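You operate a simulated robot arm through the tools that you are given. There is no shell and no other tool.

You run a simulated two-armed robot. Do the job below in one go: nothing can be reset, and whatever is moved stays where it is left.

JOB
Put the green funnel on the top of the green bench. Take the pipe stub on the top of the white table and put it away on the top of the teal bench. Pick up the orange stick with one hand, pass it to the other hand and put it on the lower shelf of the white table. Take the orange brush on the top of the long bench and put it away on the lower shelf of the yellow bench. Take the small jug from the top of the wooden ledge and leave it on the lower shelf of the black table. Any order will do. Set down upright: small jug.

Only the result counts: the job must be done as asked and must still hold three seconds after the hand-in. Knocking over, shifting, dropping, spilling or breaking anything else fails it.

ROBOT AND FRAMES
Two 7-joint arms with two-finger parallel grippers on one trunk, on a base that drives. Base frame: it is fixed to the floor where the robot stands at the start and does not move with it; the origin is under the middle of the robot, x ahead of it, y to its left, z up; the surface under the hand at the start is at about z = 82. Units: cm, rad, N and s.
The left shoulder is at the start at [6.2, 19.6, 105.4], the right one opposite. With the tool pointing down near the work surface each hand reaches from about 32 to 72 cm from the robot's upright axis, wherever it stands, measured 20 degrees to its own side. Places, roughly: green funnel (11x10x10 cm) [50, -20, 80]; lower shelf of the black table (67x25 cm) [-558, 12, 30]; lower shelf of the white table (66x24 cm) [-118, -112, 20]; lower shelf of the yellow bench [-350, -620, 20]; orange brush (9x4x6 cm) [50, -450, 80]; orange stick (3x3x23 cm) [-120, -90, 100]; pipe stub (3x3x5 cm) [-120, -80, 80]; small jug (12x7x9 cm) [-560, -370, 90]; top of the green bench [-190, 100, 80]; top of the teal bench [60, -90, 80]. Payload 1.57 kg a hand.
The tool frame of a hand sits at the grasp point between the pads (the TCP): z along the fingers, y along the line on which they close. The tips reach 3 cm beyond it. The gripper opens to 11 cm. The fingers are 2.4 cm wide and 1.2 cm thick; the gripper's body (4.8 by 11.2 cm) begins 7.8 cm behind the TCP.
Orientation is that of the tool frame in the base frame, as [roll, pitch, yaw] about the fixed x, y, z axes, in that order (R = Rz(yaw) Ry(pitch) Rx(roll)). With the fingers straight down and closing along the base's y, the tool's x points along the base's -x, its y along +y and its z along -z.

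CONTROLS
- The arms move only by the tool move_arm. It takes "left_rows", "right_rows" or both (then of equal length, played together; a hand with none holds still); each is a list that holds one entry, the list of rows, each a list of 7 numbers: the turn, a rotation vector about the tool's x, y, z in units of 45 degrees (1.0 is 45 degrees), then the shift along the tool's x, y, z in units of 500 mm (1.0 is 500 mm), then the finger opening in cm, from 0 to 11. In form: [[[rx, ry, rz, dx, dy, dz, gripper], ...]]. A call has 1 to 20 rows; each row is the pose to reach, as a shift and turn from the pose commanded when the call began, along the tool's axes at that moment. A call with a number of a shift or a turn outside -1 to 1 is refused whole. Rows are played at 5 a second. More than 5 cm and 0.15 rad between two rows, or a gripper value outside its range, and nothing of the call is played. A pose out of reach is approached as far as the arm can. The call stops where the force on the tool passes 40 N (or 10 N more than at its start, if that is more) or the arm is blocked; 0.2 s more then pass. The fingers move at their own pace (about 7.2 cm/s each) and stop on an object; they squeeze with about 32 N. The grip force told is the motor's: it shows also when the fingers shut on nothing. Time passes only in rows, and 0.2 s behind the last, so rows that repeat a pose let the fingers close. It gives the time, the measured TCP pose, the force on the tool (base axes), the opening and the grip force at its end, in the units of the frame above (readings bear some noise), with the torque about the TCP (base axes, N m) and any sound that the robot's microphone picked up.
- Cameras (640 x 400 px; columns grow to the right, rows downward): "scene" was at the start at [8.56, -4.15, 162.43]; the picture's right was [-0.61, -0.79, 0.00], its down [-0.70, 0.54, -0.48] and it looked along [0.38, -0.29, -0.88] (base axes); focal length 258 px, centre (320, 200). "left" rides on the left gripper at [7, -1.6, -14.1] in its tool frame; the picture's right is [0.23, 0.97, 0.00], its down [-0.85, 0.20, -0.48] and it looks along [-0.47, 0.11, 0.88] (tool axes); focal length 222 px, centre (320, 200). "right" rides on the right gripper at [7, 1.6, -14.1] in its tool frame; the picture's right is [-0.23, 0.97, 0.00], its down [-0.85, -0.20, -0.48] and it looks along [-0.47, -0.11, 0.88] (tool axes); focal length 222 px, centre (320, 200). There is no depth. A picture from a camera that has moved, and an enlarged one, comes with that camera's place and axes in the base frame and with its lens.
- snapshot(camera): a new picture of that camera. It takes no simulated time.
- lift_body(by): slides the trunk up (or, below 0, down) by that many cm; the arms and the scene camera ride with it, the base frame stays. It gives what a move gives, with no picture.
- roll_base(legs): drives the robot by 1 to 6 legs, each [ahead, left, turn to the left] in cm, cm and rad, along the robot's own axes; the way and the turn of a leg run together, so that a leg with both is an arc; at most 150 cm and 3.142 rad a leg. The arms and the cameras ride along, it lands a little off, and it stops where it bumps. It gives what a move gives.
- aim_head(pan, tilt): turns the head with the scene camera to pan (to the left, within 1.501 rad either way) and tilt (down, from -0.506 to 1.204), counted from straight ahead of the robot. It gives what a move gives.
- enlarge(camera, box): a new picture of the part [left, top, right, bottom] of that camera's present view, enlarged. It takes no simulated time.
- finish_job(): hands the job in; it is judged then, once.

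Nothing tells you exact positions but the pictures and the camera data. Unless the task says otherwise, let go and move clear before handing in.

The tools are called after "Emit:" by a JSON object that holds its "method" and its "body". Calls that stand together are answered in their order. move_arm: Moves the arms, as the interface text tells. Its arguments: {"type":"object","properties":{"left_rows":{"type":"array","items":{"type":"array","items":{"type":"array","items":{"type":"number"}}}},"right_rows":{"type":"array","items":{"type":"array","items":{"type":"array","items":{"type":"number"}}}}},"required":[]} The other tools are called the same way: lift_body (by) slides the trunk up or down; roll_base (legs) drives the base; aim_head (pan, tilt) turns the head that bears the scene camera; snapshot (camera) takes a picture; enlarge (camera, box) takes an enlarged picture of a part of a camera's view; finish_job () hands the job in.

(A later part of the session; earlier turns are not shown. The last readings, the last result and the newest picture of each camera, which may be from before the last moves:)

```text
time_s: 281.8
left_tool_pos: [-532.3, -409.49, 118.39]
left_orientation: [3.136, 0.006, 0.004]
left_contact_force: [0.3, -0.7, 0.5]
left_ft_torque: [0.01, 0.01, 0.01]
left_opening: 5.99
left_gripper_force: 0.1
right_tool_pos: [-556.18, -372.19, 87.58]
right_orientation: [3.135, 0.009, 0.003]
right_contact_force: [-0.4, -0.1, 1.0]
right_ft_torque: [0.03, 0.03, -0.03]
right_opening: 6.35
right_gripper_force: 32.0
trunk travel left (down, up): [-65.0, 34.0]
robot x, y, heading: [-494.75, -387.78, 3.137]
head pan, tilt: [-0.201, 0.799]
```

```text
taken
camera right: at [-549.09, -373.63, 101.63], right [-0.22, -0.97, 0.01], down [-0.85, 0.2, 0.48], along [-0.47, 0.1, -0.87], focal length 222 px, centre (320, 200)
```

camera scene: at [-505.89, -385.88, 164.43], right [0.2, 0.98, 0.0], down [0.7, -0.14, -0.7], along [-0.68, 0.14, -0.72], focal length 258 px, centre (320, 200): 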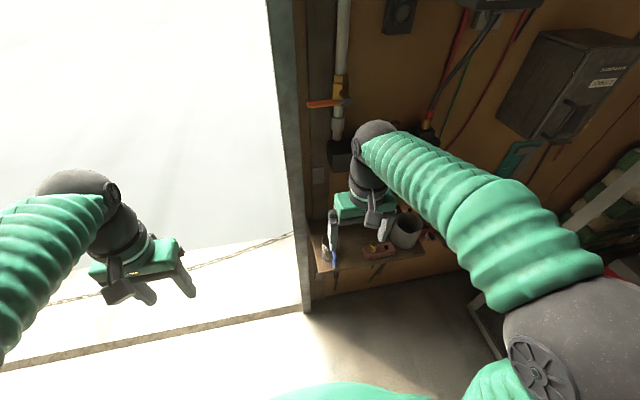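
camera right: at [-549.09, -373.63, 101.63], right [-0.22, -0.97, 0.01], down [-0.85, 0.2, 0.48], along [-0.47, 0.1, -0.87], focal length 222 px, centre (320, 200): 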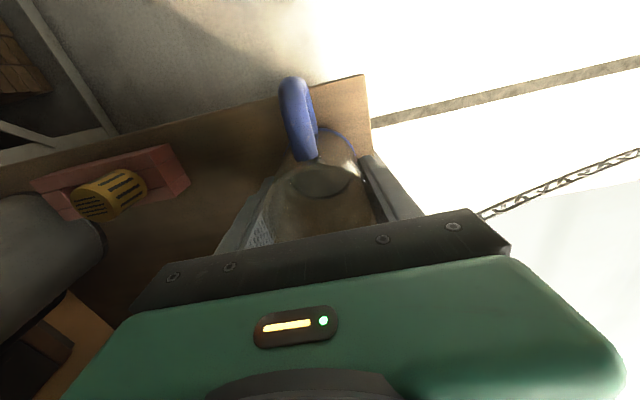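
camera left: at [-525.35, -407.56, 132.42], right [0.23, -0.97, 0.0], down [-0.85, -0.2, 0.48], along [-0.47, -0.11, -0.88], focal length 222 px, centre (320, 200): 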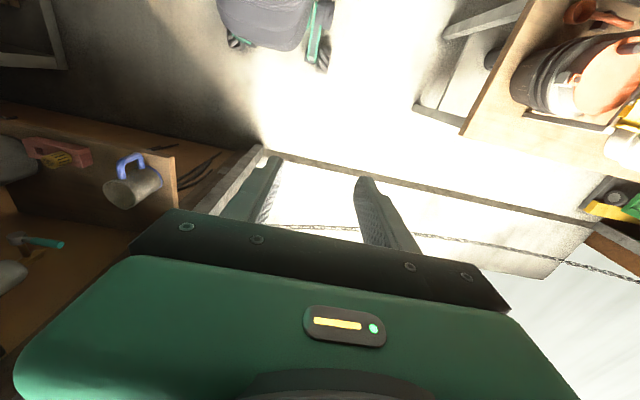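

The jug is held at a 6.35 cm opening. I'll lift it slowly, then draw it back from the ledge.

Emit:
{"method": "move_arm", "body": {"right_rows": [[[0, 0, 0, 0, 0, -0.02, 4.5], [0, 0, 0, 0, 0, -0.05, 4.5], [0, 0, 0, 0, 0, -0.1, 4.5], [0, 0, 0, 0, 0, -0.15, 4.5], [0, 0, 0, 0, 0, -0.2, 4.5], [0, 0, 0, 0, 0, -0.24, 4.5], [0, 0, 0, 0.03, 0, -0.25, 4.5], [0, 0, 0, 0.08, 0, -0.25, 4.5], [0, 0, 0, 0.14, 0, -0.25, 4.5], [0, 0, 0, 0.2, 0, -0.25, 4.5], [0, 0, 0, 0.26, 0, -0.25, 4.5], [0, 0, 0, 0.32, 0, -0.25, 4.5], [0, 0, 0, 0.36, 0, -0.27, 4.5], [0, 0, 0, 0.38, 0, -0.32, 4.5], [0, 0, 0, 0.38, 0, -0.38, 4.5], [0, 0, 0, 0.38, 0, -0.44, 4.5], [0, 0, 0, 0.38, 0, -0.5, 4.5], [0, 0, 0, 0.38, 0, -0.54, 4.5], [0, 0, 0, 0.38, 0, -0.56, 4.5]]]}}

Emit:
{"method": "snapshot", "body": {"camera": "right"}}

Emit:
{"method": "snapshot", "body": {"camera": "scene"}}

```text
time_s: 285.8
left_tool_pos: [-532.26, -409.4, 118.32]
left_orientation: [3.135, 0.008, 0.004]
left_contact_force: [-0.3, 0.1, 0.7]
left_ft_torque: [0.01, 0.02, -0.03]
left_opening: 5.99
left_gripper_force: 0.1
right_tool_pos: [-536.82, -371.89, 115.3]
right_orientation: [3.136, 0.009, 0.002]
right_contact_force: [0.0, 0.0, -0.8]
right_ft_torque: [0.01, -0.01, 0.03]
right_opening: 6.33
right_gripper_force: 31.5
trunk travel left (down, up): [-65.0, 34.0]
robot x, y, heading: [-494.88, -387.47, 3.138]
head pan, tilt: [-0.201, 0.799]
```

```text
taken
camera right: at [-529.7, -373.39, 129.44], right [-0.22, -0.97, 0.01], down [-0.85, 0.2, 0.48], along [-0.47, 0.1, -0.87], focal length 222 px, centre (320, 200)
```

right: 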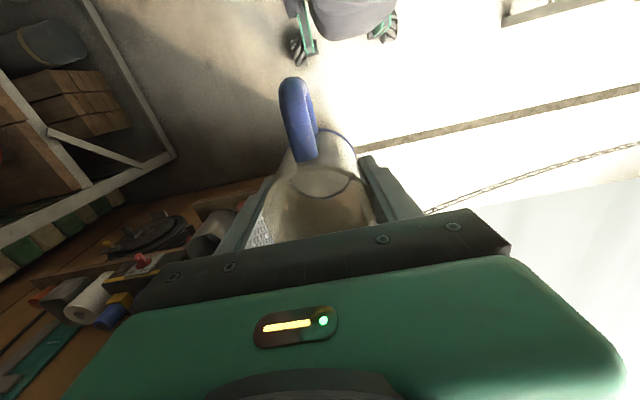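

```text
taken
camera scene: at [-505.78, -385.89, 164.44], right [0.2, 0.98, 0.0], down [0.7, -0.14, -0.7], along [-0.68, 0.14, -0.72], focal length 258 px, centre (320, 200)
```

scene: 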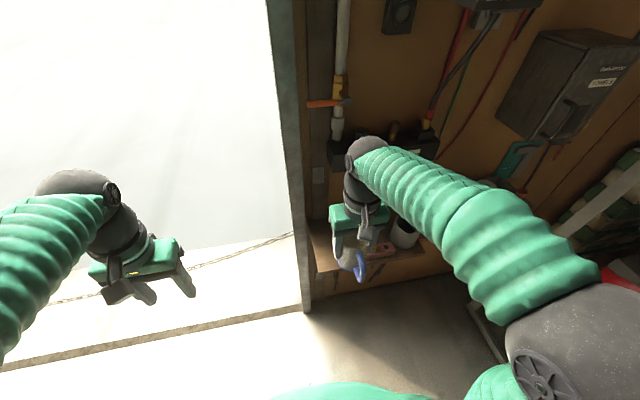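

The jug is safely held. The black table is at the room's far end; the safest way there is the known one: back along the far wall, up the aisle, then along y ≈ 0 facing -x. I'll drive the first part in reverse.

Emit:
{"method": "roll_base", "body": {"legs": [[-64, 2, 0], [-90, 54, 0]]}}

Emit:
{"method": "roll_base", "body": {"legs": [[-150, 0, 0], [-148, 0, 0]]}}

Emit:
{"method": "snapshot", "body": {"camera": "right"}}

Emit:
{"method": "aim_head", "body": {"pan": -1.4, "tilt": 0.4}}

Emit:
{"method": "snapshot", "body": {"camera": "scene"}}

```text
time_s: 294.4
left_tool_pos: [-377.35, -463.76, 118.49]
left_orientation: [3.136, 0.008, 0.024]
left_contact_force: [-0.9, -0.5, 0.6]
left_ft_torque: [-0.02, -0.02, -0.01]
left_opening: 5.98
left_gripper_force: 0.1
right_tool_pos: [-382.66, -426.32, 115.2]
right_orientation: [3.135, 0.008, 0.023]
right_contact_force: [0.0, 0.2, 0.2]
right_ft_torque: [-0.02, 0.01, 0.0]
right_opening: 6.33
right_gripper_force: 31.7
trunk travel left (down, up): [-65.0, 34.0]
robot x, y, heading: [-340.21, -441.12, -3.12]
head pan, tilt: [-0.201, 0.799]
```

```text
time_s: 308.8
left_tool_pos: [-78.02, -451.22, 118.51]
left_orientation: [3.137, 0.006, 0.057]
left_contact_force: [1.2, -0.1, 1.1]
left_ft_torque: [-0.05, 0.01, 0.0]
left_opening: 6.01
left_gripper_force: 0.0
right_tool_pos: [-84.58, -413.94, 115.26]
right_orientation: [3.136, 0.008, 0.058]
right_contact_force: [-0.2, -0.2, -0.2]
right_ft_torque: [-0.01, -0.01, 0.02]
right_opening: 6.32
right_gripper_force: 32.1
trunk travel left (down, up): [-65.0, 34.0]
robot x, y, heading: [-41.96, -427.51, -3.089]
head pan, tilt: [-0.201, 0.799]
```

```text
taken
camera right: at [-77.47, -415.17, 129.42], right [-0.17, -0.99, 0.01], down [-0.86, 0.15, 0.48], along [-0.48, 0.08, -0.87], focal length 222 px, centre (320, 200)
```

right: 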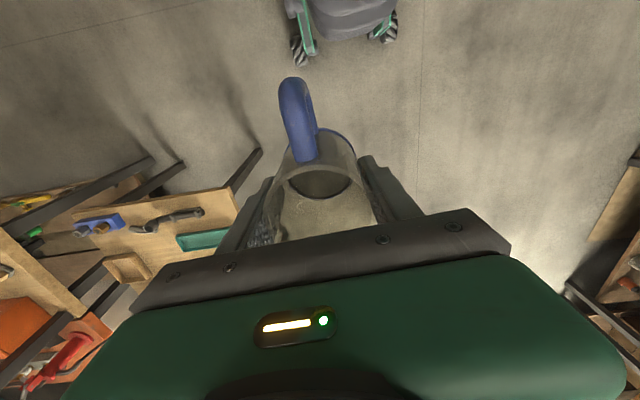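

```text
time_s: 310.2
left_tool_pos: [-78.07, -451.29, 118.44]
left_orientation: [3.136, 0.009, 0.057]
left_contact_force: [0.3, -0.2, -0.4]
left_ft_torque: [0.0, 0.03, 0.0]
left_opening: 6.0
left_gripper_force: 0.1
right_tool_pos: [-84.63, -414.01, 115.28]
right_orientation: [3.136, 0.01, 0.058]
right_contact_force: [-0.4, 0.4, 0.1]
right_ft_torque: [0.0, 0.02, 0.0]
right_opening: 6.31
right_gripper_force: 32.0
trunk travel left (down, up): [-65.0, 34.0]
robot x, y, heading: [-41.85, -427.14, -3.095]
head pan, tilt: [-1.4, 0.4]
```

```text
taken
camera scene: at [-47.01, -418.51, 167.95], right [0.97, 0.22, 0.0], down [0.09, -0.38, -0.92], along [-0.2, 0.9, -0.39], focal length 258 px, centre (320, 200)
```

scene: 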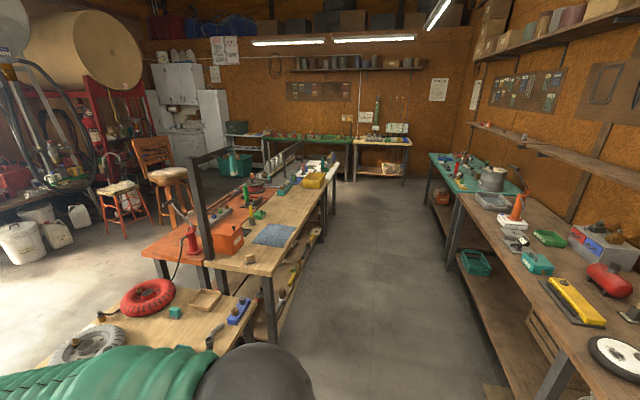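

The aisle ahead is clear. I'll straighten up, and slide sideways up the aisle (my right) toward y = 0.

Emit:
{"method": "roll_base", "body": {"legs": [[-5, 0, -0.05], [0, -150, 0], [0, -80, 0]]}}

Emit:
{"method": "snapshot", "body": {"camera": "right"}}

Emit:
{"method": "snapshot", "body": {"camera": "scene"}}

```text
time_s: 322.0
left_tool_pos: [-75.72, -220.58, 118.35]
left_orientation: [3.14, 0.008, 0.012]
left_contact_force: [0.0, 0.4, -1.0]
left_ft_torque: [0.01, 0.02, 0.01]
left_opening: 6.0
left_gripper_force: 0.1
right_tool_pos: [-80.54, -183.13, 115.47]
right_orientation: [3.138, 0.011, 0.013]
right_contact_force: [0.2, -1.1, -0.5]
right_ft_torque: [0.0, -0.01, 0.0]
right_opening: 6.3
right_gripper_force: 31.9
trunk travel left (down, up): [-65.0, 34.0]
robot x, y, heading: [-38.3, -197.9, -3.136]
head pan, tilt: [-1.4, 0.4]
```

```text
taken
camera right: at [-73.48, -184.57, 129.49], right [-0.22, -0.98, 0.0], down [-0.85, 0.19, 0.49], along [-0.48, 0.1, -0.87], focal length 222 px, centre (320, 200)
```

right: 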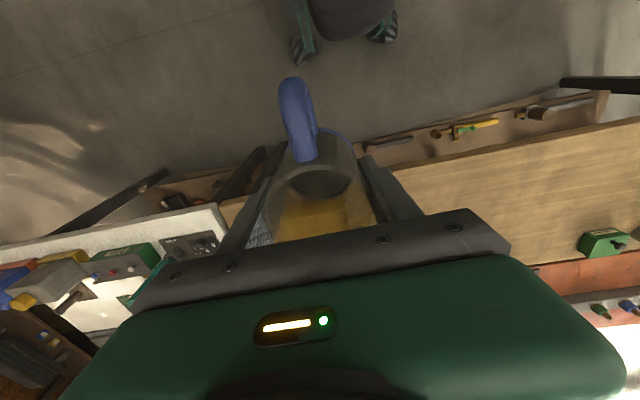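

```text
taken
camera scene: at [-43.31, -189.42, 167.98], right [0.98, 0.18, 0.0], down [0.07, -0.38, -0.92], along [-0.16, 0.91, -0.39], focal length 258 px, centre (320, 200)
```

scene: 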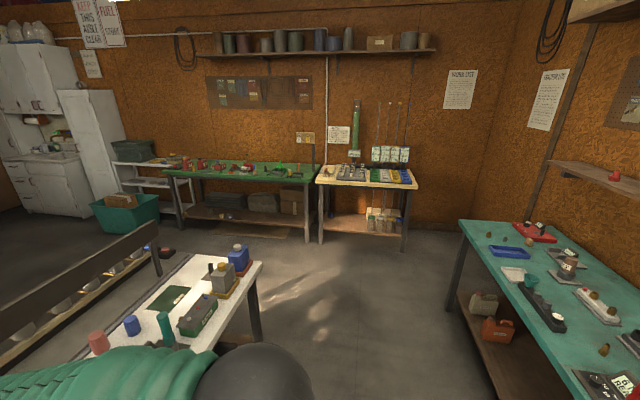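

All steady. I'll continue to y ≈ 0, then turn attention west along the open lane.

Emit:
{"method": "roll_base", "body": {"legs": [[0, -150, 0], [0, -47, 0]]}}

Emit:
{"method": "aim_head", "body": {"pan": 0.0, "tilt": 0.4}}

Emit:
{"method": "snapshot", "body": {"camera": "scene"}}

```text
time_s: 331.8
left_tool_pos: [-77.5, -23.84, 118.31]
left_orientation: [-3.139, 0.006, 0.013]
left_contact_force: [0.4, -0.5, -0.7]
left_ft_torque: [0.02, 0.0, -0.02]
left_opening: 5.98
left_gripper_force: 0.1
right_tool_pos: [-82.3, 13.51, 115.5]
right_orientation: [-3.14, 0.011, 0.013]
right_contact_force: [-0.4, 0.2, -1.4]
right_ft_torque: [0.07, 0.02, -0.02]
right_opening: 6.3
right_gripper_force: 32.1
trunk travel left (down, up): [-65.0, 34.0]
robot x, y, heading: [-40.14, -0.9, -3.138]
head pan, tilt: [-1.4, 0.4]
```

```text
time_s: 333.4
left_tool_pos: [-77.5, -23.21, 118.52]
left_orientation: [3.138, 0.009, 0.012]
left_contact_force: [-0.1, -0.5, -0.1]
left_ft_torque: [0.03, 0.03, -0.01]
left_opening: 5.98
left_gripper_force: 0.0
right_tool_pos: [-82.2, 14.13, 115.32]
right_orientation: [3.136, 0.011, 0.012]
right_contact_force: [0.1, 0.5, -0.7]
right_ft_torque: [0.03, -0.03, 0.0]
right_opening: 6.32
right_gripper_force: 32.7
trunk travel left (down, up): [-65.0, 34.0]
robot x, y, heading: [-40.03, -0.73, -3.133]
head pan, tilt: [0.0, 0.4]
```

```text
taken
camera scene: at [-52.72, -1.14, 167.94], right [-0.01, 1.0, 0.0], down [0.39, 0.0, -0.92], along [-0.92, -0.01, -0.39], focal length 258 px, centre (320, 200)
```

scene: 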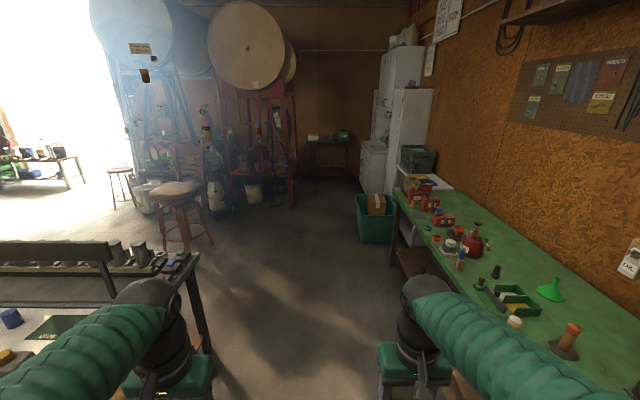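

The lane is open: the teal bin's near side is at y ≈ 41, the red rack's post at [-428, -45], and the black table stands at the far end. I'll drive up at y ≈ 0 first.

Emit:
{"method": "roll_base", "body": {"legs": [[150, 0, 0], [150, 0, 0]]}}

Emit:
{"method": "aim_head", "body": {"pan": 0.0, "tilt": 0.45}}

Emit:
{"method": "snapshot", "body": {"camera": "scene"}}

```text
time_s: 347.9
left_tool_pos: [-379.54, -23.46, 118.52]
left_orientation: [3.137, 0.008, 0.001]
left_contact_force: [-0.4, 0.2, -0.5]
left_ft_torque: [-0.01, 0.01, 0.01]
left_opening: 6.0
left_gripper_force: 0.1
right_tool_pos: [-384.01, 14.14, 115.31]
right_orientation: [3.137, 0.01, 0.003]
right_contact_force: [-0.5, 0.2, -0.6]
right_ft_torque: [0.02, 0.01, 0.05]
right_opening: 6.34
right_gripper_force: 32.1
trunk travel left (down, up): [-65.0, 34.0]
robot x, y, heading: [-342.26, -1.81, 3.136]
head pan, tilt: [0.0, 0.4]
```

```text
time_s: 348.5
left_tool_pos: [-379.66, -23.46, 118.56]
left_orientation: [3.136, 0.01, 0.002]
left_contact_force: [0.0, -0.1, -0.5]
left_ft_torque: [-0.03, -0.05, -0.03]
left_opening: 6.01
left_gripper_force: 0.1
right_tool_pos: [-384.0, 13.97, 115.47]
right_orientation: [3.137, 0.011, 0.003]
right_contact_force: [-0.3, 0.2, -1.1]
right_ft_torque: [0.03, 0.04, 0.01]
right_opening: 6.31
right_gripper_force: 32.1
trunk travel left (down, up): [-65.0, 34.0]
robot x, y, heading: [-342.37, -1.96, 3.139]
head pan, tilt: [0.0, 0.45]
```

```text
taken
camera scene: at [-354.64, -1.69, 167.48], right [0.0, 1.0, 0.0], down [0.44, 0.0, -0.9], along [-0.9, 0.0, -0.44], focal length 258 px, centre (320, 200)
```

scene: 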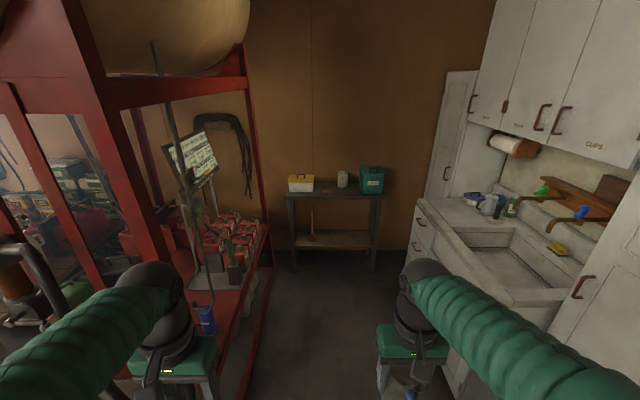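

The corridor between the red rack (y ≈ -49) and the sink counter (y ≈ 55) is too narrow for my spread elbows. Stretching both arms forward should draw the elbows in, so I'll do that here in the open.

Emit:
{"method": "move_arm", "body": {"right_rows": [[[0, 0, 0, -0.04, 0, 0, 4.5], [0, 0, 0, -0.09, 0, 0, 4.5], [0, 0, 0, -0.14, 0, 0, 4.5], [0, 0, 0, -0.19, 0, 0, 4.5], [0, 0, 0, -0.24, 0, 0, 4.5], [0, 0, 0, -0.28, 0, 0, 4.5], [0, 0, 0, -0.32, 0, 0, 4.5], [0, 0, 0, -0.32, 0, 0, 4.5]]], "left_rows": [[[0, 0, 0, -0.06, 0, 0, 6], [0, 0, 0, -0.12, 0, 0, 6], [0, 0, 0, -0.18, -0.01, 0, 6], [0, 0, 0, -0.24, -0.02, 0, 6], [0, 0, 0, -0.3, -0.03, 0, 6], [0, 0, 0, -0.36, -0.03, 0, 6], [0, 0, 0, -0.4, -0.03, 0, 6], [0, 0, 0, -0.4, -0.03, 0, 6]]]}}

Emit:
{"method": "snapshot", "body": {"camera": "scene"}}

Emit:
{"method": "enlarge", "body": {"camera": "scene", "box": [260, 150, 420, 280]}}

Emit:
{"method": "aim_head", "body": {"pan": -0.7, "tilt": 0.9}}

Emit:
{"method": "snapshot", "body": {"camera": "scene"}}

Emit:
{"method": "aim_head", "body": {"pan": 0.7, "tilt": 0.9}}

Emit:
{"method": "snapshot", "body": {"camera": "scene"}}

```text
time_s: 350.3
left_tool_pos: [-399.49, -21.98, 118.84]
left_orientation: [3.136, 0.01, 0.002]
left_contact_force: [0.2, 0.7, 1.0]
left_ft_torque: [0.02, 0.01, -0.02]
left_opening: 5.99
left_gripper_force: 0.0
right_tool_pos: [-399.85, 13.94, 115.7]
right_orientation: [3.136, 0.013, 0.001]
right_contact_force: [0.2, -0.2, 0.1]
right_ft_torque: [0.0, -0.01, 0.0]
right_opening: 6.33
right_gripper_force: 31.9
trunk travel left (down, up): [-65.0, 34.0]
robot x, y, heading: [-342.29, -1.63, 3.135]
head pan, tilt: [0.0, 0.45]
```

```text
taken
camera scene: at [-354.77, -1.69, 167.47], right [0.0, 1.0, 0.0], down [0.44, 0.0, -0.9], along [-0.9, 0.0, -0.44], focal length 258 px, centre (320, 200)
```

scene: 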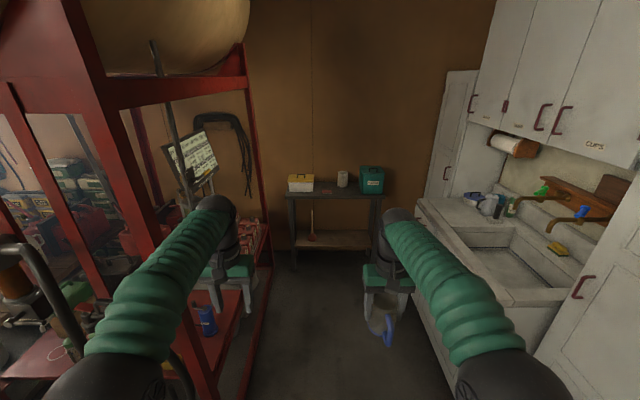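

```text
3.08 times, centred on (340, 215) of scene
camera zoom: at [-354.77, -1.69, 167.47], right [0.0, 1.0, 0.0], down [0.44, 0.0, -0.9], along [-0.9, 0.0, -0.44], focal length 793 px, centre (258, 154)
```

zoom: 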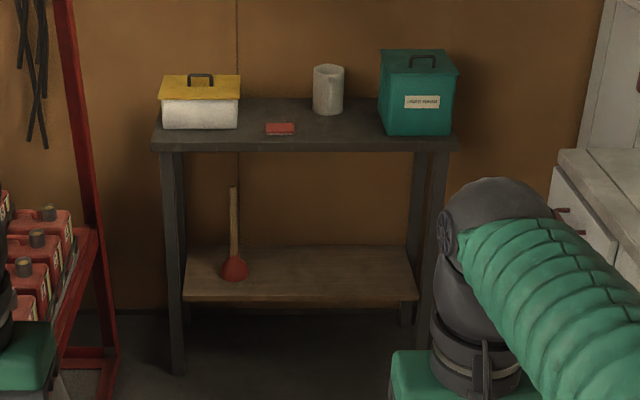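

```text
time_s: 351.4
left_tool_pos: [-399.56, -22.04, 118.71]
left_orientation: [3.136, 0.008, 0.004]
left_contact_force: [0.5, -0.5, -0.2]
left_ft_torque: [0.03, 0.01, 0.01]
left_opening: 6.0
left_gripper_force: 0.1
right_tool_pos: [-399.86, 13.95, 115.52]
right_orientation: [3.135, 0.011, 0.003]
right_contact_force: [1.0, -0.7, -0.2]
right_ft_torque: [0.0, 0.02, 0.03]
right_opening: 6.3
right_gripper_force: 32.2
trunk travel left (down, up): [-65.0, 34.0]
robot x, y, heading: [-342.41, -1.78, 3.138]
head pan, tilt: [-0.7, 0.901]
```

```text
taken
camera scene: at [-351.47, 3.17, 163.64], right [0.65, 0.76, 0.0], down [0.6, -0.51, -0.62], along [-0.47, 0.4, -0.78], focal length 258 px, centre (320, 200)
```

scene: 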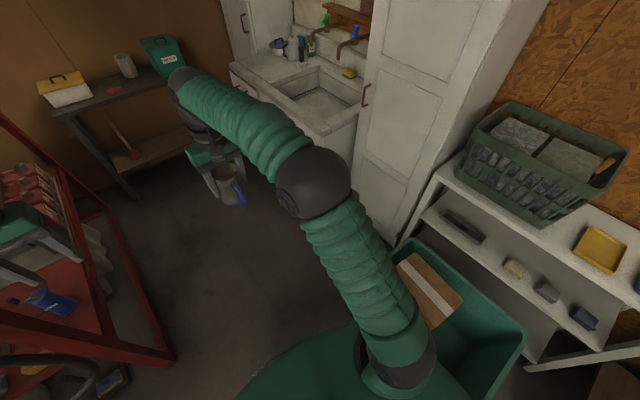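

```text
time_s: 352.9
left_tool_pos: [-399.52, -22.0, 118.65]
left_orientation: [3.135, 0.009, 0.001]
left_contact_force: [0.5, -0.1, 0.3]
left_ft_torque: [0.04, -0.02, 0.0]
left_opening: 5.99
left_gripper_force: 0.0
right_tool_pos: [-399.84, 13.95, 115.69]
right_orientation: [3.137, 0.011, 0.002]
right_contact_force: [0.0, 0.5, -0.9]
right_ft_torque: [0.01, -0.02, -0.01]
right_opening: 6.32
right_gripper_force: 32.3
trunk travel left (down, up): [-65.0, 34.0]
robot x, y, heading: [-342.29, -1.8, 3.139]
head pan, tilt: [0.7, 0.901]
```

```text
taken
camera scene: at [-351.46, -6.57, 163.63], right [-0.64, 0.77, 0.0], down [0.6, 0.5, -0.62], along [-0.47, -0.4, -0.79], focal length 258 px, centre (320, 200)
```

scene: 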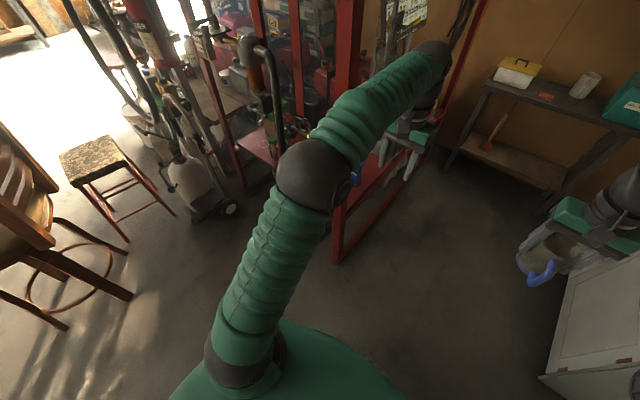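

Stretched out, the elbows are only about 28 cm to each side, so the lane fits. The black table's shelf is at about z = 28, x = -545 to -572, with a plunger near y = -9, so the jug should go to y ≈ 22. I'll centre myself and drive in.

Emit:
{"method": "roll_base", "body": {"legs": [[0, -8, 0], [60, 0, 0]]}}

Emit:
{"method": "aim_head", "body": {"pan": 0.0, "tilt": 0.7}}

Emit:
{"method": "snapshot", "body": {"camera": "scene"}}

Emit:
{"method": "snapshot", "body": {"camera": "right"}}

Emit:
{"method": "snapshot", "body": {"camera": "left"}}

```text
time_s: 357.0
left_tool_pos: [-458.79, -13.1, 118.93]
left_orientation: [3.131, 0.008, 0.0]
left_contact_force: [-0.1, 0.3, 1.2]
left_ft_torque: [0.02, -0.01, 0.02]
left_opening: 6.02
left_gripper_force: 0.1
right_tool_pos: [-459.32, 22.87, 115.59]
right_orientation: [3.132, 0.013, 0.002]
right_contact_force: [0.3, 0.1, -0.4]
right_ft_torque: [-0.02, 0.0, -0.01]
right_opening: 6.34
right_gripper_force: 32.3
trunk travel left (down, up): [-65.0, 34.0]
robot x, y, heading: [-401.37, 6.6, 3.136]
head pan, tilt: [0.7, 0.901]
```

```text
time_s: 358.0
left_tool_pos: [-458.67, -14.35, 118.76]
left_orientation: [3.141, 0.01, 0.004]
left_contact_force: [0.0, -0.4, -0.6]
left_ft_torque: [0.03, 0.04, 0.0]
left_opening: 6.0
left_gripper_force: 0.1
right_tool_pos: [-459.17, 21.8, 115.81]
right_orientation: [3.141, 0.013, 0.005]
right_contact_force: [-0.6, -0.8, -0.9]
right_ft_torque: [0.02, 0.05, -0.01]
right_opening: 6.31
right_gripper_force: 32.1
trunk travel left (down, up): [-65.0, 34.0]
robot x, y, heading: [-401.76, 6.65, 3.136]
head pan, tilt: [0.0, 0.7]
```

```text
taken
camera scene: at [-413.53, 6.12, 165.24], right [0.0, 1.0, 0.0], down [0.65, 0.0, -0.76], along [-0.76, 0.0, -0.65], focal length 258 px, centre (320, 200)
```

scene: 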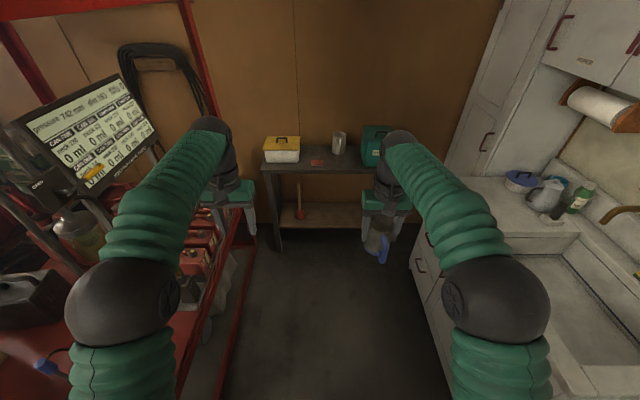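

```text
taken
camera right: at [-452.02, 20.14, 129.89], right [-0.22, -0.97, 0.0], down [-0.85, 0.2, 0.49], along [-0.48, 0.11, -0.87], focal length 222 px, centre (320, 200)
```

right: 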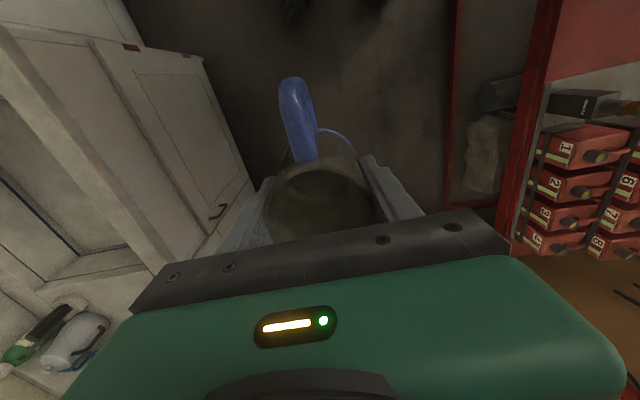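

```text
taken
camera left: at [-451.65, -12.58, 132.77], right [0.23, -0.97, 0.0], down [-0.85, -0.2, 0.49], along [-0.47, -0.11, -0.87], focal length 222 px, centre (320, 200)
```

left: 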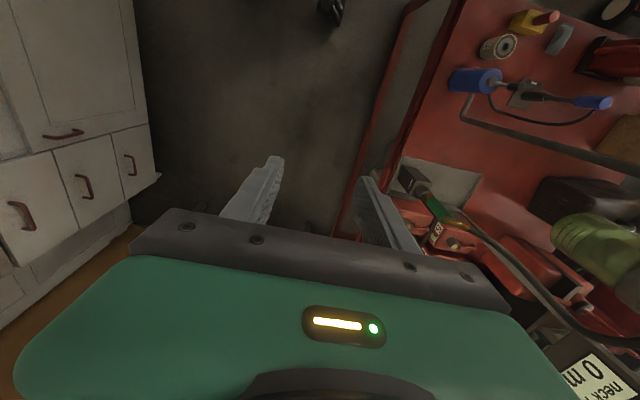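

Good margins on both sides. I'll drive 60 cm further, to just short of the table, and look again.

Emit:
{"method": "roll_base", "body": {"legs": [[60, 0, 0]]}}

Emit:
{"method": "snapshot", "body": {"camera": "scene"}}

Emit:
{"method": "snapshot", "body": {"camera": "left"}}

```text
time_s: 361.4
left_tool_pos: [-518.93, -13.31, 118.89]
left_orientation: [3.139, 0.01, -0.002]
left_contact_force: [-0.7, -0.1, 0.6]
left_ft_torque: [0.01, 0.04, -0.03]
left_opening: 6.01
left_gripper_force: 0.2
right_tool_pos: [-519.15, 22.69, 115.73]
right_orientation: [3.138, 0.015, -0.002]
right_contact_force: [0.1, -0.6, -0.2]
right_ft_torque: [0.02, -0.02, -0.01]
right_opening: 6.33
right_gripper_force: 32.0
trunk travel left (down, up): [-65.0, 34.0]
robot x, y, heading: [-462.16, 7.11, 3.131]
head pan, tilt: [0.0, 0.7]
```

```text
taken
camera scene: at [-473.54, 7.0, 165.26], right [0.01, 1.0, 0.0], down [0.65, 0.0, -0.76], along [-0.76, 0.01, -0.65], focal length 258 px, centre (320, 200)
```

scene: 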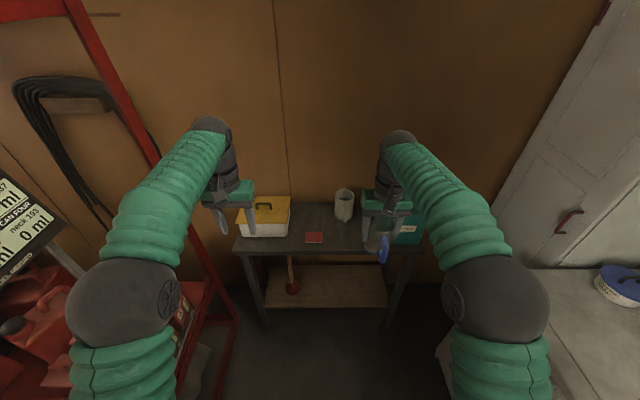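

```text
taken
camera left: at [-511.8, -11.61, 132.86], right [0.23, -0.97, 0.0], down [-0.85, -0.2, 0.49], along [-0.48, -0.11, -0.87], focal length 222 px, centre (320, 200)
```

left: 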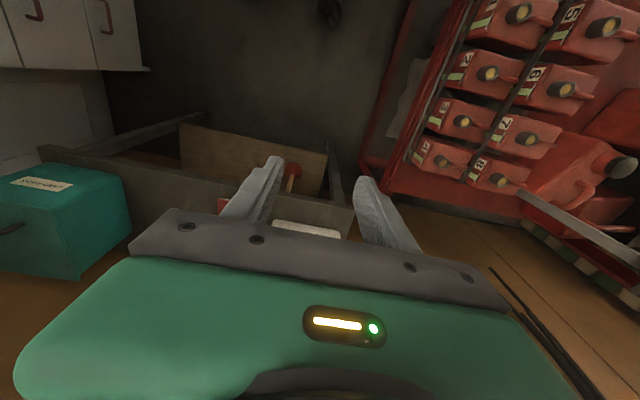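

Table front edge is at x ≈ -540, and both hands are still outside it. I'll lower the trunk fully.

Emit:
{"method": "lift_body", "body": {"by": -40}}

Emit:
{"method": "lift_body", "body": {"by": -25}}

Emit:
{"method": "snapshot", "body": {"camera": "scene"}}

Emit:
{"method": "snapshot", "body": {"camera": "right"}}

Emit:
{"method": "snapshot", "body": {"camera": "left"}}

```text
time_s: 365.3
left_tool_pos: [-518.74, -13.27, 78.93]
left_orientation: [3.139, 0.013, -0.003]
left_contact_force: [0.2, -0.1, -0.3]
left_ft_torque: [0.01, 0.01, 0.0]
left_opening: 5.98
left_gripper_force: 0.0
right_tool_pos: [-519.13, 22.81, 75.9]
right_orientation: [3.138, 0.015, -0.001]
right_contact_force: [-0.6, -0.2, -0.4]
right_ft_torque: [0.01, 0.02, 0.01]
right_opening: 6.31
right_gripper_force: 32.2
trunk travel left (down, up): [-25.0, 74.0]
robot x, y, heading: [-461.54, 6.96, 3.132]
head pan, tilt: [0.0, 0.7]
```

```text
time_s: 367.8
left_tool_pos: [-518.72, -13.22, 53.96]
left_orientation: [3.139, 0.012, -0.002]
left_contact_force: [-0.1, 0.7, 0.5]
left_ft_torque: [0.01, -0.02, 0.0]
left_opening: 5.98
left_gripper_force: 0.0
right_tool_pos: [-519.04, 22.81, 50.84]
right_orientation: [3.136, 0.013, -0.002]
right_contact_force: [0.1, -1.1, 0.1]
right_ft_torque: [-0.03, 0.02, -0.01]
right_opening: 6.31
right_gripper_force: 31.9
trunk travel left (down, up): [0.0, 99.0]
robot x, y, heading: [-461.9, 7.01, 3.134]
head pan, tilt: [0.0, 0.7]
```

```text
taken
camera scene: at [-473.5, 7.04, 100.25], right [0.01, 1.0, 0.0], down [0.65, 0.0, -0.76], along [-0.76, 0.01, -0.65], focal length 258 px, centre (320, 200)
```

scene: 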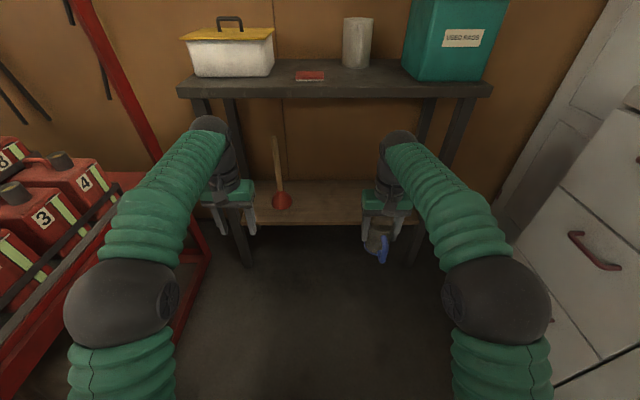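

```text
taken
camera right: at [-511.86, 21.13, 64.93], right [-0.23, -0.97, 0.01], down [-0.85, 0.2, 0.49], along [-0.48, 0.11, -0.87], focal length 222 px, centre (320, 200)
```

right: 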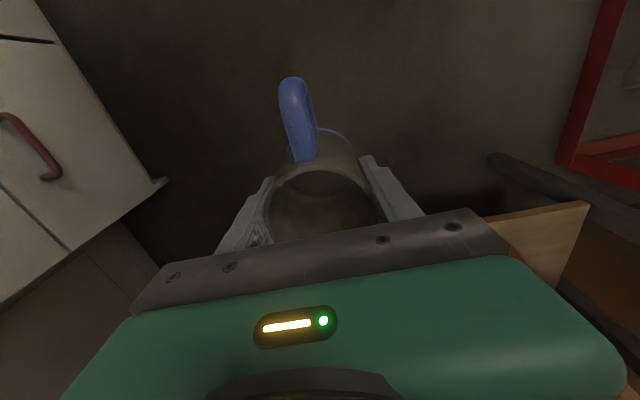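

```text
taken
camera left: at [-511.63, -11.57, 67.92], right [0.23, -0.97, 0.0], down [-0.85, -0.2, 0.49], along [-0.48, -0.11, -0.87], focal length 222 px, centre (320, 200)
```

left: 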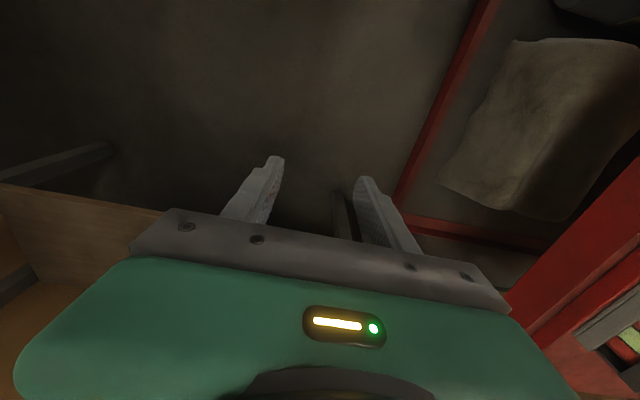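

Underside of the black table's top is near z = 77 and the shelf surface near z = 28. Before moving forward I must bring the left hand low and back so that it stays out of the table.

Emit:
{"method": "move_arm", "body": {"left_rows": [[[0, 0, 0, 0.0, -0.02, 0.07, 4], [0, 0, 0, 0.0, -0.04, 0.14, 3], [0, 0, 0, 0.0, -0.06, 0.22, 2], [0, 0, 0, 0.02, -0.08, 0.3, 2], [0, 0, 0, 0.06, -0.1, 0.36, 2], [0, 0, 0, 0.12, -0.12, 0.4, 2], [0, 0, 0, 0.18, -0.12, 0.4, 2], [0, 0, 0, 0.22, -0.12, 0.4, 2]]]}}

Emit:
{"method": "snapshot", "body": {"camera": "scene"}}

```text
time_s: 369.6
left_tool_pos: [-507.97, -7.32, 33.91]
left_orientation: [3.137, 0.012, -0.001]
left_contact_force: [0.2, 0.4, -0.4]
left_ft_torque: [0.03, 0.01, -0.01]
left_opening: 2.01
left_gripper_force: 0.0
right_tool_pos: [-518.9, 22.78, 50.92]
right_orientation: [3.135, 0.013, -0.002]
right_contact_force: [-0.2, 0.6, -0.2]
right_ft_torque: [-0.02, -0.04, -0.02]
right_opening: 6.32
right_gripper_force: 32.6
trunk travel left (down, up): [0.0, 99.0]
robot x, y, heading: [-461.4, 7.14, 3.139]
head pan, tilt: [0.0, 0.7]
```

```text
taken
camera scene: at [-473.48, 7.06, 100.25], right [0.01, 1.0, 0.0], down [0.65, 0.0, -0.76], along [-0.76, 0.01, -0.65], focal length 258 px, centre (320, 200)
```

scene: 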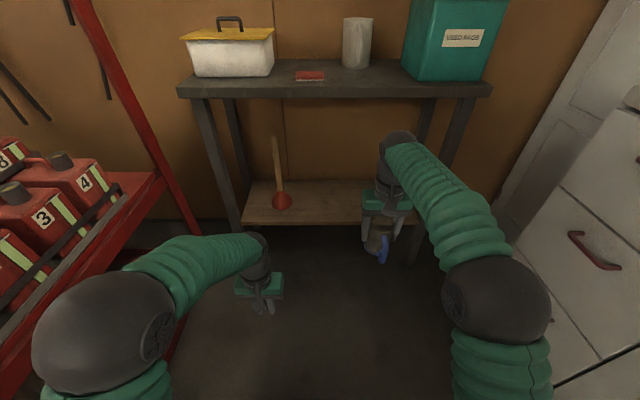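

Left arm is now low with its hand outside the table, and its elbow clears the rack. I'll lower the jug to just above shelf height, then drive 30 cm forward so it goes in under the top.

Emit:
{"method": "move_arm", "body": {"right_rows": [[[0, 0, 0, 0, 0, 0.05, 4.5], [0, 0, 0, 0, 0, 0.1, 4.5], [0, 0, 0, 0, 0, 0.15, 4.5], [0, 0, 0, 0, 0, 0.2, 4.5], [0, 0, 0, 0, 0, 0.24, 4.5], [0, 0, 0, 0, 0, 0.246, 4.5]]]}}

Emit:
{"method": "roll_base", "body": {"legs": [[15, 0, 0]]}}

Emit:
{"method": "snapshot", "body": {"camera": "scene"}}

Emit:
{"method": "snapshot", "body": {"camera": "right"}}

Emit:
{"method": "snapshot", "body": {"camera": "left"}}

```text
time_s: 371.0
left_tool_pos: [-508.07, -7.38, 33.96]
left_orientation: [3.136, 0.013, -0.002]
left_contact_force: [-0.1, -0.7, 0.4]
left_ft_torque: [0.01, 0.02, 0.01]
left_opening: 1.99
left_gripper_force: 0.1
right_tool_pos: [-519.12, 22.64, 38.46]
right_orientation: [3.137, 0.015, -0.003]
right_contact_force: [0.9, 0.2, -1.2]
right_ft_torque: [-0.02, 0.02, 0.01]
right_opening: 6.33
right_gripper_force: 32.3
trunk travel left (down, up): [0.0, 99.0]
robot x, y, heading: [-461.49, 7.35, 3.133]
head pan, tilt: [0.0, 0.7]
```

```text
time_s: 372.4
left_tool_pos: [-523.17, -7.23, 33.82]
left_orientation: [3.138, 0.012, -0.004]
left_contact_force: [0.1, 0.4, 0.1]
left_ft_torque: [0.03, 0.03, 0.02]
left_opening: 2.01
left_gripper_force: 0.1
right_tool_pos: [-534.32, 22.57, 38.42]
right_orientation: [3.136, 0.014, -0.001]
right_contact_force: [0.2, 0.2, 0.0]
right_ft_torque: [0.01, 0.0, -0.02]
right_opening: 6.34
right_gripper_force: 31.8
trunk travel left (down, up): [0.0, 99.0]
robot x, y, heading: [-476.79, 7.28, 3.134]
head pan, tilt: [0.0, 0.7]
```

```text
taken
camera scene: at [-488.52, 7.17, 100.24], right [0.01, 1.0, 0.0], down [0.65, 0.0, -0.76], along [-0.76, 0.01, -0.65], focal length 258 px, centre (320, 200)
```

scene: 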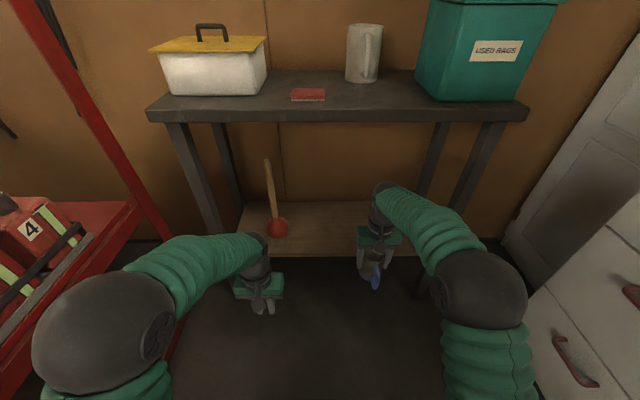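

```text
taken
camera right: at [-527.1, 21.15, 52.57], right [-0.23, -0.97, 0.01], down [-0.85, 0.2, 0.49], along [-0.48, 0.11, -0.87], focal length 222 px, centre (320, 200)
```

right: 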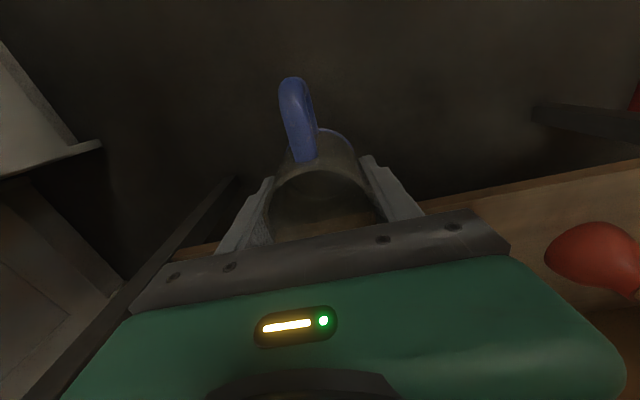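

```text
taken
camera left: at [-515.98, -5.54, 47.89], right [0.23, -0.97, 0.0], down [-0.85, -0.2, 0.49], along [-0.48, -0.11, -0.87], focal length 222 px, centre (320, 200)
```

left: 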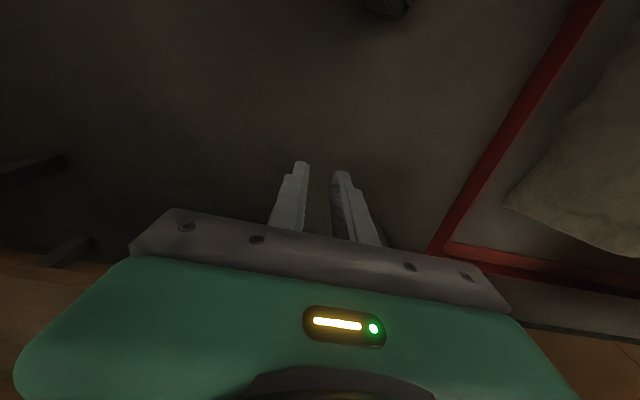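

Clearances look good on both sides. I'll drive the remaining 15 cm.

Emit:
{"method": "roll_base", "body": {"legs": [[15, 0, 0]]}}

Emit:
{"method": "snapshot", "body": {"camera": "scene"}}

Emit:
{"method": "snapshot", "body": {"camera": "right"}}

Emit:
{"method": "snapshot", "body": {"camera": "left"}}

```text
time_s: 373.8
left_tool_pos: [-538.42, -7.1, 33.94]
left_orientation: [3.139, 0.012, -0.002]
left_contact_force: [0.4, -0.5, 0.5]
left_ft_torque: [0.0, 0.02, 0.0]
left_opening: 2.02
left_gripper_force: 0.1
right_tool_pos: [-549.51, 23.04, 38.57]
right_orientation: [3.136, 0.018, -0.004]
right_contact_force: [0.3, 0.4, 0.0]
right_ft_torque: [-0.01, 0.02, -0.01]
right_opening: 6.3
right_gripper_force: 32.3
trunk travel left (down, up): [0.0, 99.0]
robot x, y, heading: [-492.31, 7.05, 3.131]
head pan, tilt: [0.0, 0.7]
```

```text
taken
camera scene: at [-503.83, 7.3, 100.24], right [0.01, 1.0, 0.0], down [0.65, -0.01, -0.76], along [-0.76, 0.01, -0.65], focal length 258 px, centre (320, 200)
```

scene: 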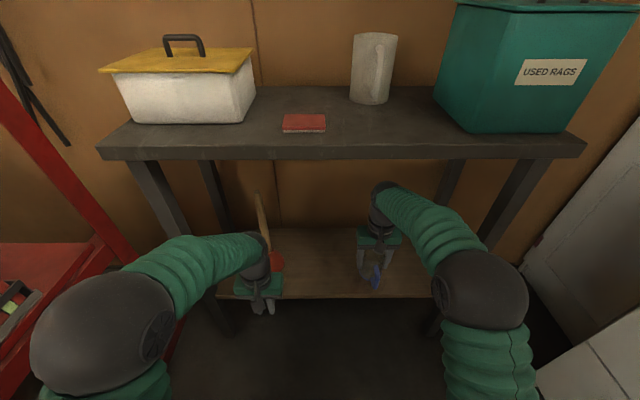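

```text
taken
camera right: at [-542.32, 21.32, 52.64], right [-0.23, -0.97, 0.01], down [-0.85, 0.2, 0.49], along [-0.48, 0.11, -0.87], focal length 222 px, centre (320, 200)
```

right: 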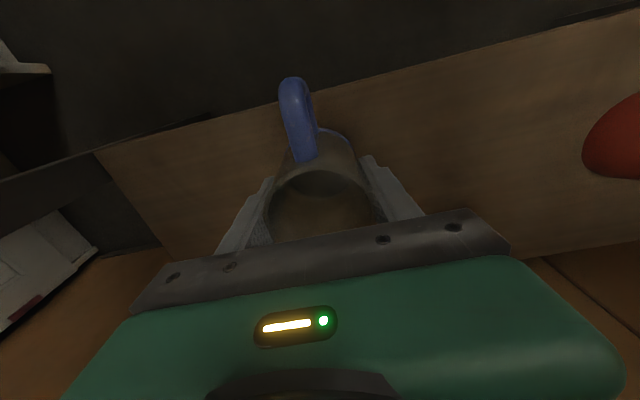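

```text
taken
camera left: at [-531.23, -5.38, 47.95], right [0.22, -0.97, 0.0], down [-0.85, -0.2, 0.49], along [-0.48, -0.11, -0.87], focal length 222 px, centre (320, 200)
```

left: 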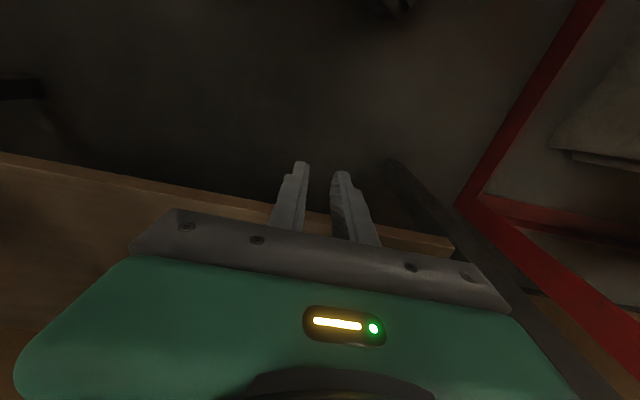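

The jug is over the shelf. I'll reach 6.5 cm deeper and lower gently.

Emit:
{"method": "move_arm", "body": {"right_rows": [[[0, 0, 0, -0.03, 0, 0, 4.5], [0, 0, 0, -0.07, 0, 0, 4.5], [0, 0, 0, -0.11, 0, 0, 4.5], [0, 0, 0, -0.13, 0, 0, 4.5], [0, 0, 0, -0.13, 0, 0.02, 4.5], [0, 0, 0, -0.13, 0, 0.04, 4.5], [0, 0, 0, -0.13, 0, 0.06, 4.5], [0, 0, 0, -0.13, 0, 0.06, 4.5]]]}}

Emit:
{"method": "snapshot", "body": {"camera": "right"}}

Emit:
{"method": "enlarge", "body": {"camera": "scene", "box": [300, 150, 460, 310]}}

```text
time_s: 375.6
left_tool_pos: [-538.45, -7.03, 33.95]
left_orientation: [3.138, 0.014, -0.004]
left_contact_force: [-0.3, 0.1, 0.9]
left_ft_torque: [-0.01, 0.04, -0.01]
left_opening: 1.99
left_gripper_force: 0.2
right_tool_pos: [-555.93, 22.9, 35.81]
right_orientation: [3.137, 0.017, -0.004]
right_contact_force: [-0.2, -0.1, -1.4]
right_ft_torque: [0.03, 0.02, 0.0]
right_opening: 6.34
right_gripper_force: 32.0
trunk travel left (down, up): [0.0, 99.0]
robot x, y, heading: [-492.52, 7.27, 3.132]
head pan, tilt: [0.0, 0.7]
```

```text
taken
camera right: at [-548.72, 21.34, 49.87], right [-0.23, -0.97, 0.01], down [-0.85, 0.2, 0.49], along [-0.48, 0.11, -0.87], focal length 222 px, centre (320, 200)
```

right: 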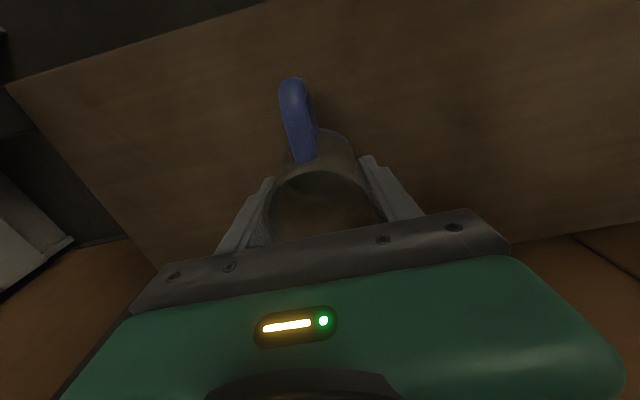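

```text
2.50 times, centred on (380, 230) of scene
camera zoom: at [-503.86, 7.3, 100.24], right [0.01, 1.0, 0.0], down [0.65, -0.01, -0.76], along [-0.76, 0.01, -0.65], focal length 644 px, centre (170, 125)
```

zoom: 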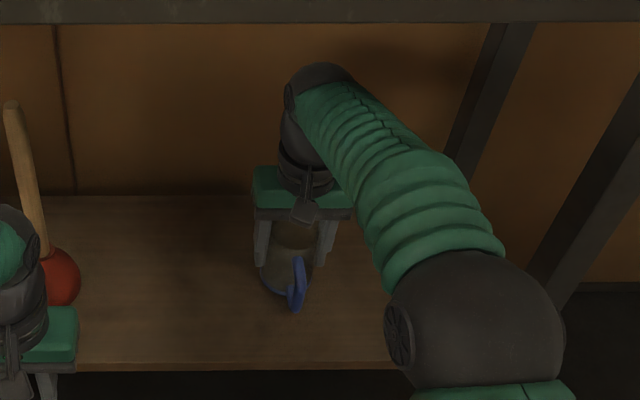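

Emit:
{"method": "move_arm", "body": {"right_rows": [[[0, 0, 0, 0, 0, 0.01, 4.5], [0, 0, 0, 0, 0, 0.018, 4.5], [0, 0, 0, 0, 0, 0.026, 4.5], [0, 0, 0, 0, 0, 0.032, 4.5], [0, 0, 0, 0, 0, 0.038, 4.5], [0, 0, 0, 0, 0, 0.038, 4.5]]]}}

```text
time_s: 376.5
left_tool_pos: [-538.32, -7.05, 34.08]
left_orientation: [3.139, 0.018, -0.004]
left_contact_force: [0.8, 0.5, 0.3]
left_ft_torque: [0.02, 0.03, -0.02]
left_opening: 1.99
left_gripper_force: 0.0
right_tool_pos: [-556.13, 22.95, 35.27]
right_orientation: [3.138, 0.033, -0.004]
right_contact_force: [5.3, -0.6, 22.8]
right_ft_torque: [0.28, -0.69, -0.12]
right_opening: 6.31
right_gripper_force: 32.1
trunk travel left (down, up): [0.0, 99.0]
robot x, y, heading: [-492.23, 7.12, 3.136]
head pan, tilt: [0.0, 0.7]
stopped in row 4 (right hand): the force on the tool passed its limit at 43 N (the readings are from after the stop); the commanded pose is now the measured one
```

The jug touches the shelf at z = 35.3. I'll ease up 2 mm and level the hand before letting go.

Emit:
{"method": "move_arm", "body": {"right_rows": [[[0, 0.015, 0, 0, 0, -0.003, 4.5], [0, 0.03, 0, 0, 0, -0.005, 4.5], [0, 0.03, 0, 0, 0, -0.005, 4.5]]]}}

Emit:
{"method": "enlarge", "body": {"camera": "scene", "box": [300, 150, 460, 310]}}

```text
time_s: 377.3
left_tool_pos: [-538.34, -7.18, 34.23]
left_orientation: [3.138, 0.016, -0.003]
left_contact_force: [0.8, 0.2, 0.5]
left_ft_torque: [-0.01, -0.01, 0.02]
left_opening: 1.98
left_gripper_force: 0.0
right_tool_pos: [-556.18, 22.96, 35.33]
right_orientation: [3.138, 0.009, -0.005]
right_contact_force: [-7.3, -1.1, 18.6]
right_ft_torque: [0.02, 0.94, 0.06]
right_opening: 6.33
right_gripper_force: 32.2
trunk travel left (down, up): [0.0, 99.0]
robot x, y, heading: [-492.02, 6.98, 3.136]
head pan, tilt: [0.0, 0.7]
```

```text
2.50 times, centred on (380, 230) of scene
camera zoom: at [-503.63, 7.21, 100.29], right [0.01, 1.0, 0.0], down [0.64, 0.0, -0.76], along [-0.76, 0.01, -0.64], focal length 644 px, centre (170, 125)
```

zoom: 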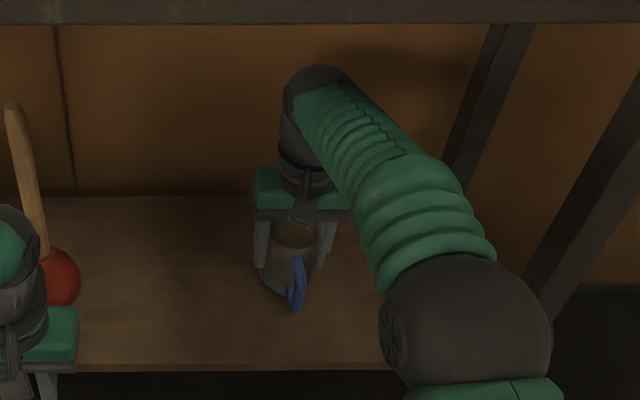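

Emit:
{"method": "move_arm", "body": {"right_rows": [[[0, 0, 0, 0, 0, -0.003, 4.5], [0, 0, 0, 0, 0, -0.005, 4.5], [0, 0, 0, 0, 0, -0.005, 4.5]]]}}

```text
time_s: 378.1
left_tool_pos: [-538.29, -7.25, 34.07]
left_orientation: [3.137, 0.016, -0.003]
left_contact_force: [1.3, 0.0, -1.2]
left_ft_torque: [-0.02, 0.01, -0.01]
left_opening: 2.0
left_gripper_force: 0.1
right_tool_pos: [-555.94, 22.95, 35.23]
right_orientation: [3.138, 0.0, -0.002]
right_contact_force: [-2.4, -1.5, 9.9]
right_ft_torque: [0.05, 0.44, 0.07]
right_opening: 6.34
right_gripper_force: 32.2
trunk travel left (down, up): [0.0, 99.0]
robot x, y, heading: [-492.09, 6.82, 3.134]
head pan, tilt: [0.0, 0.7]
```

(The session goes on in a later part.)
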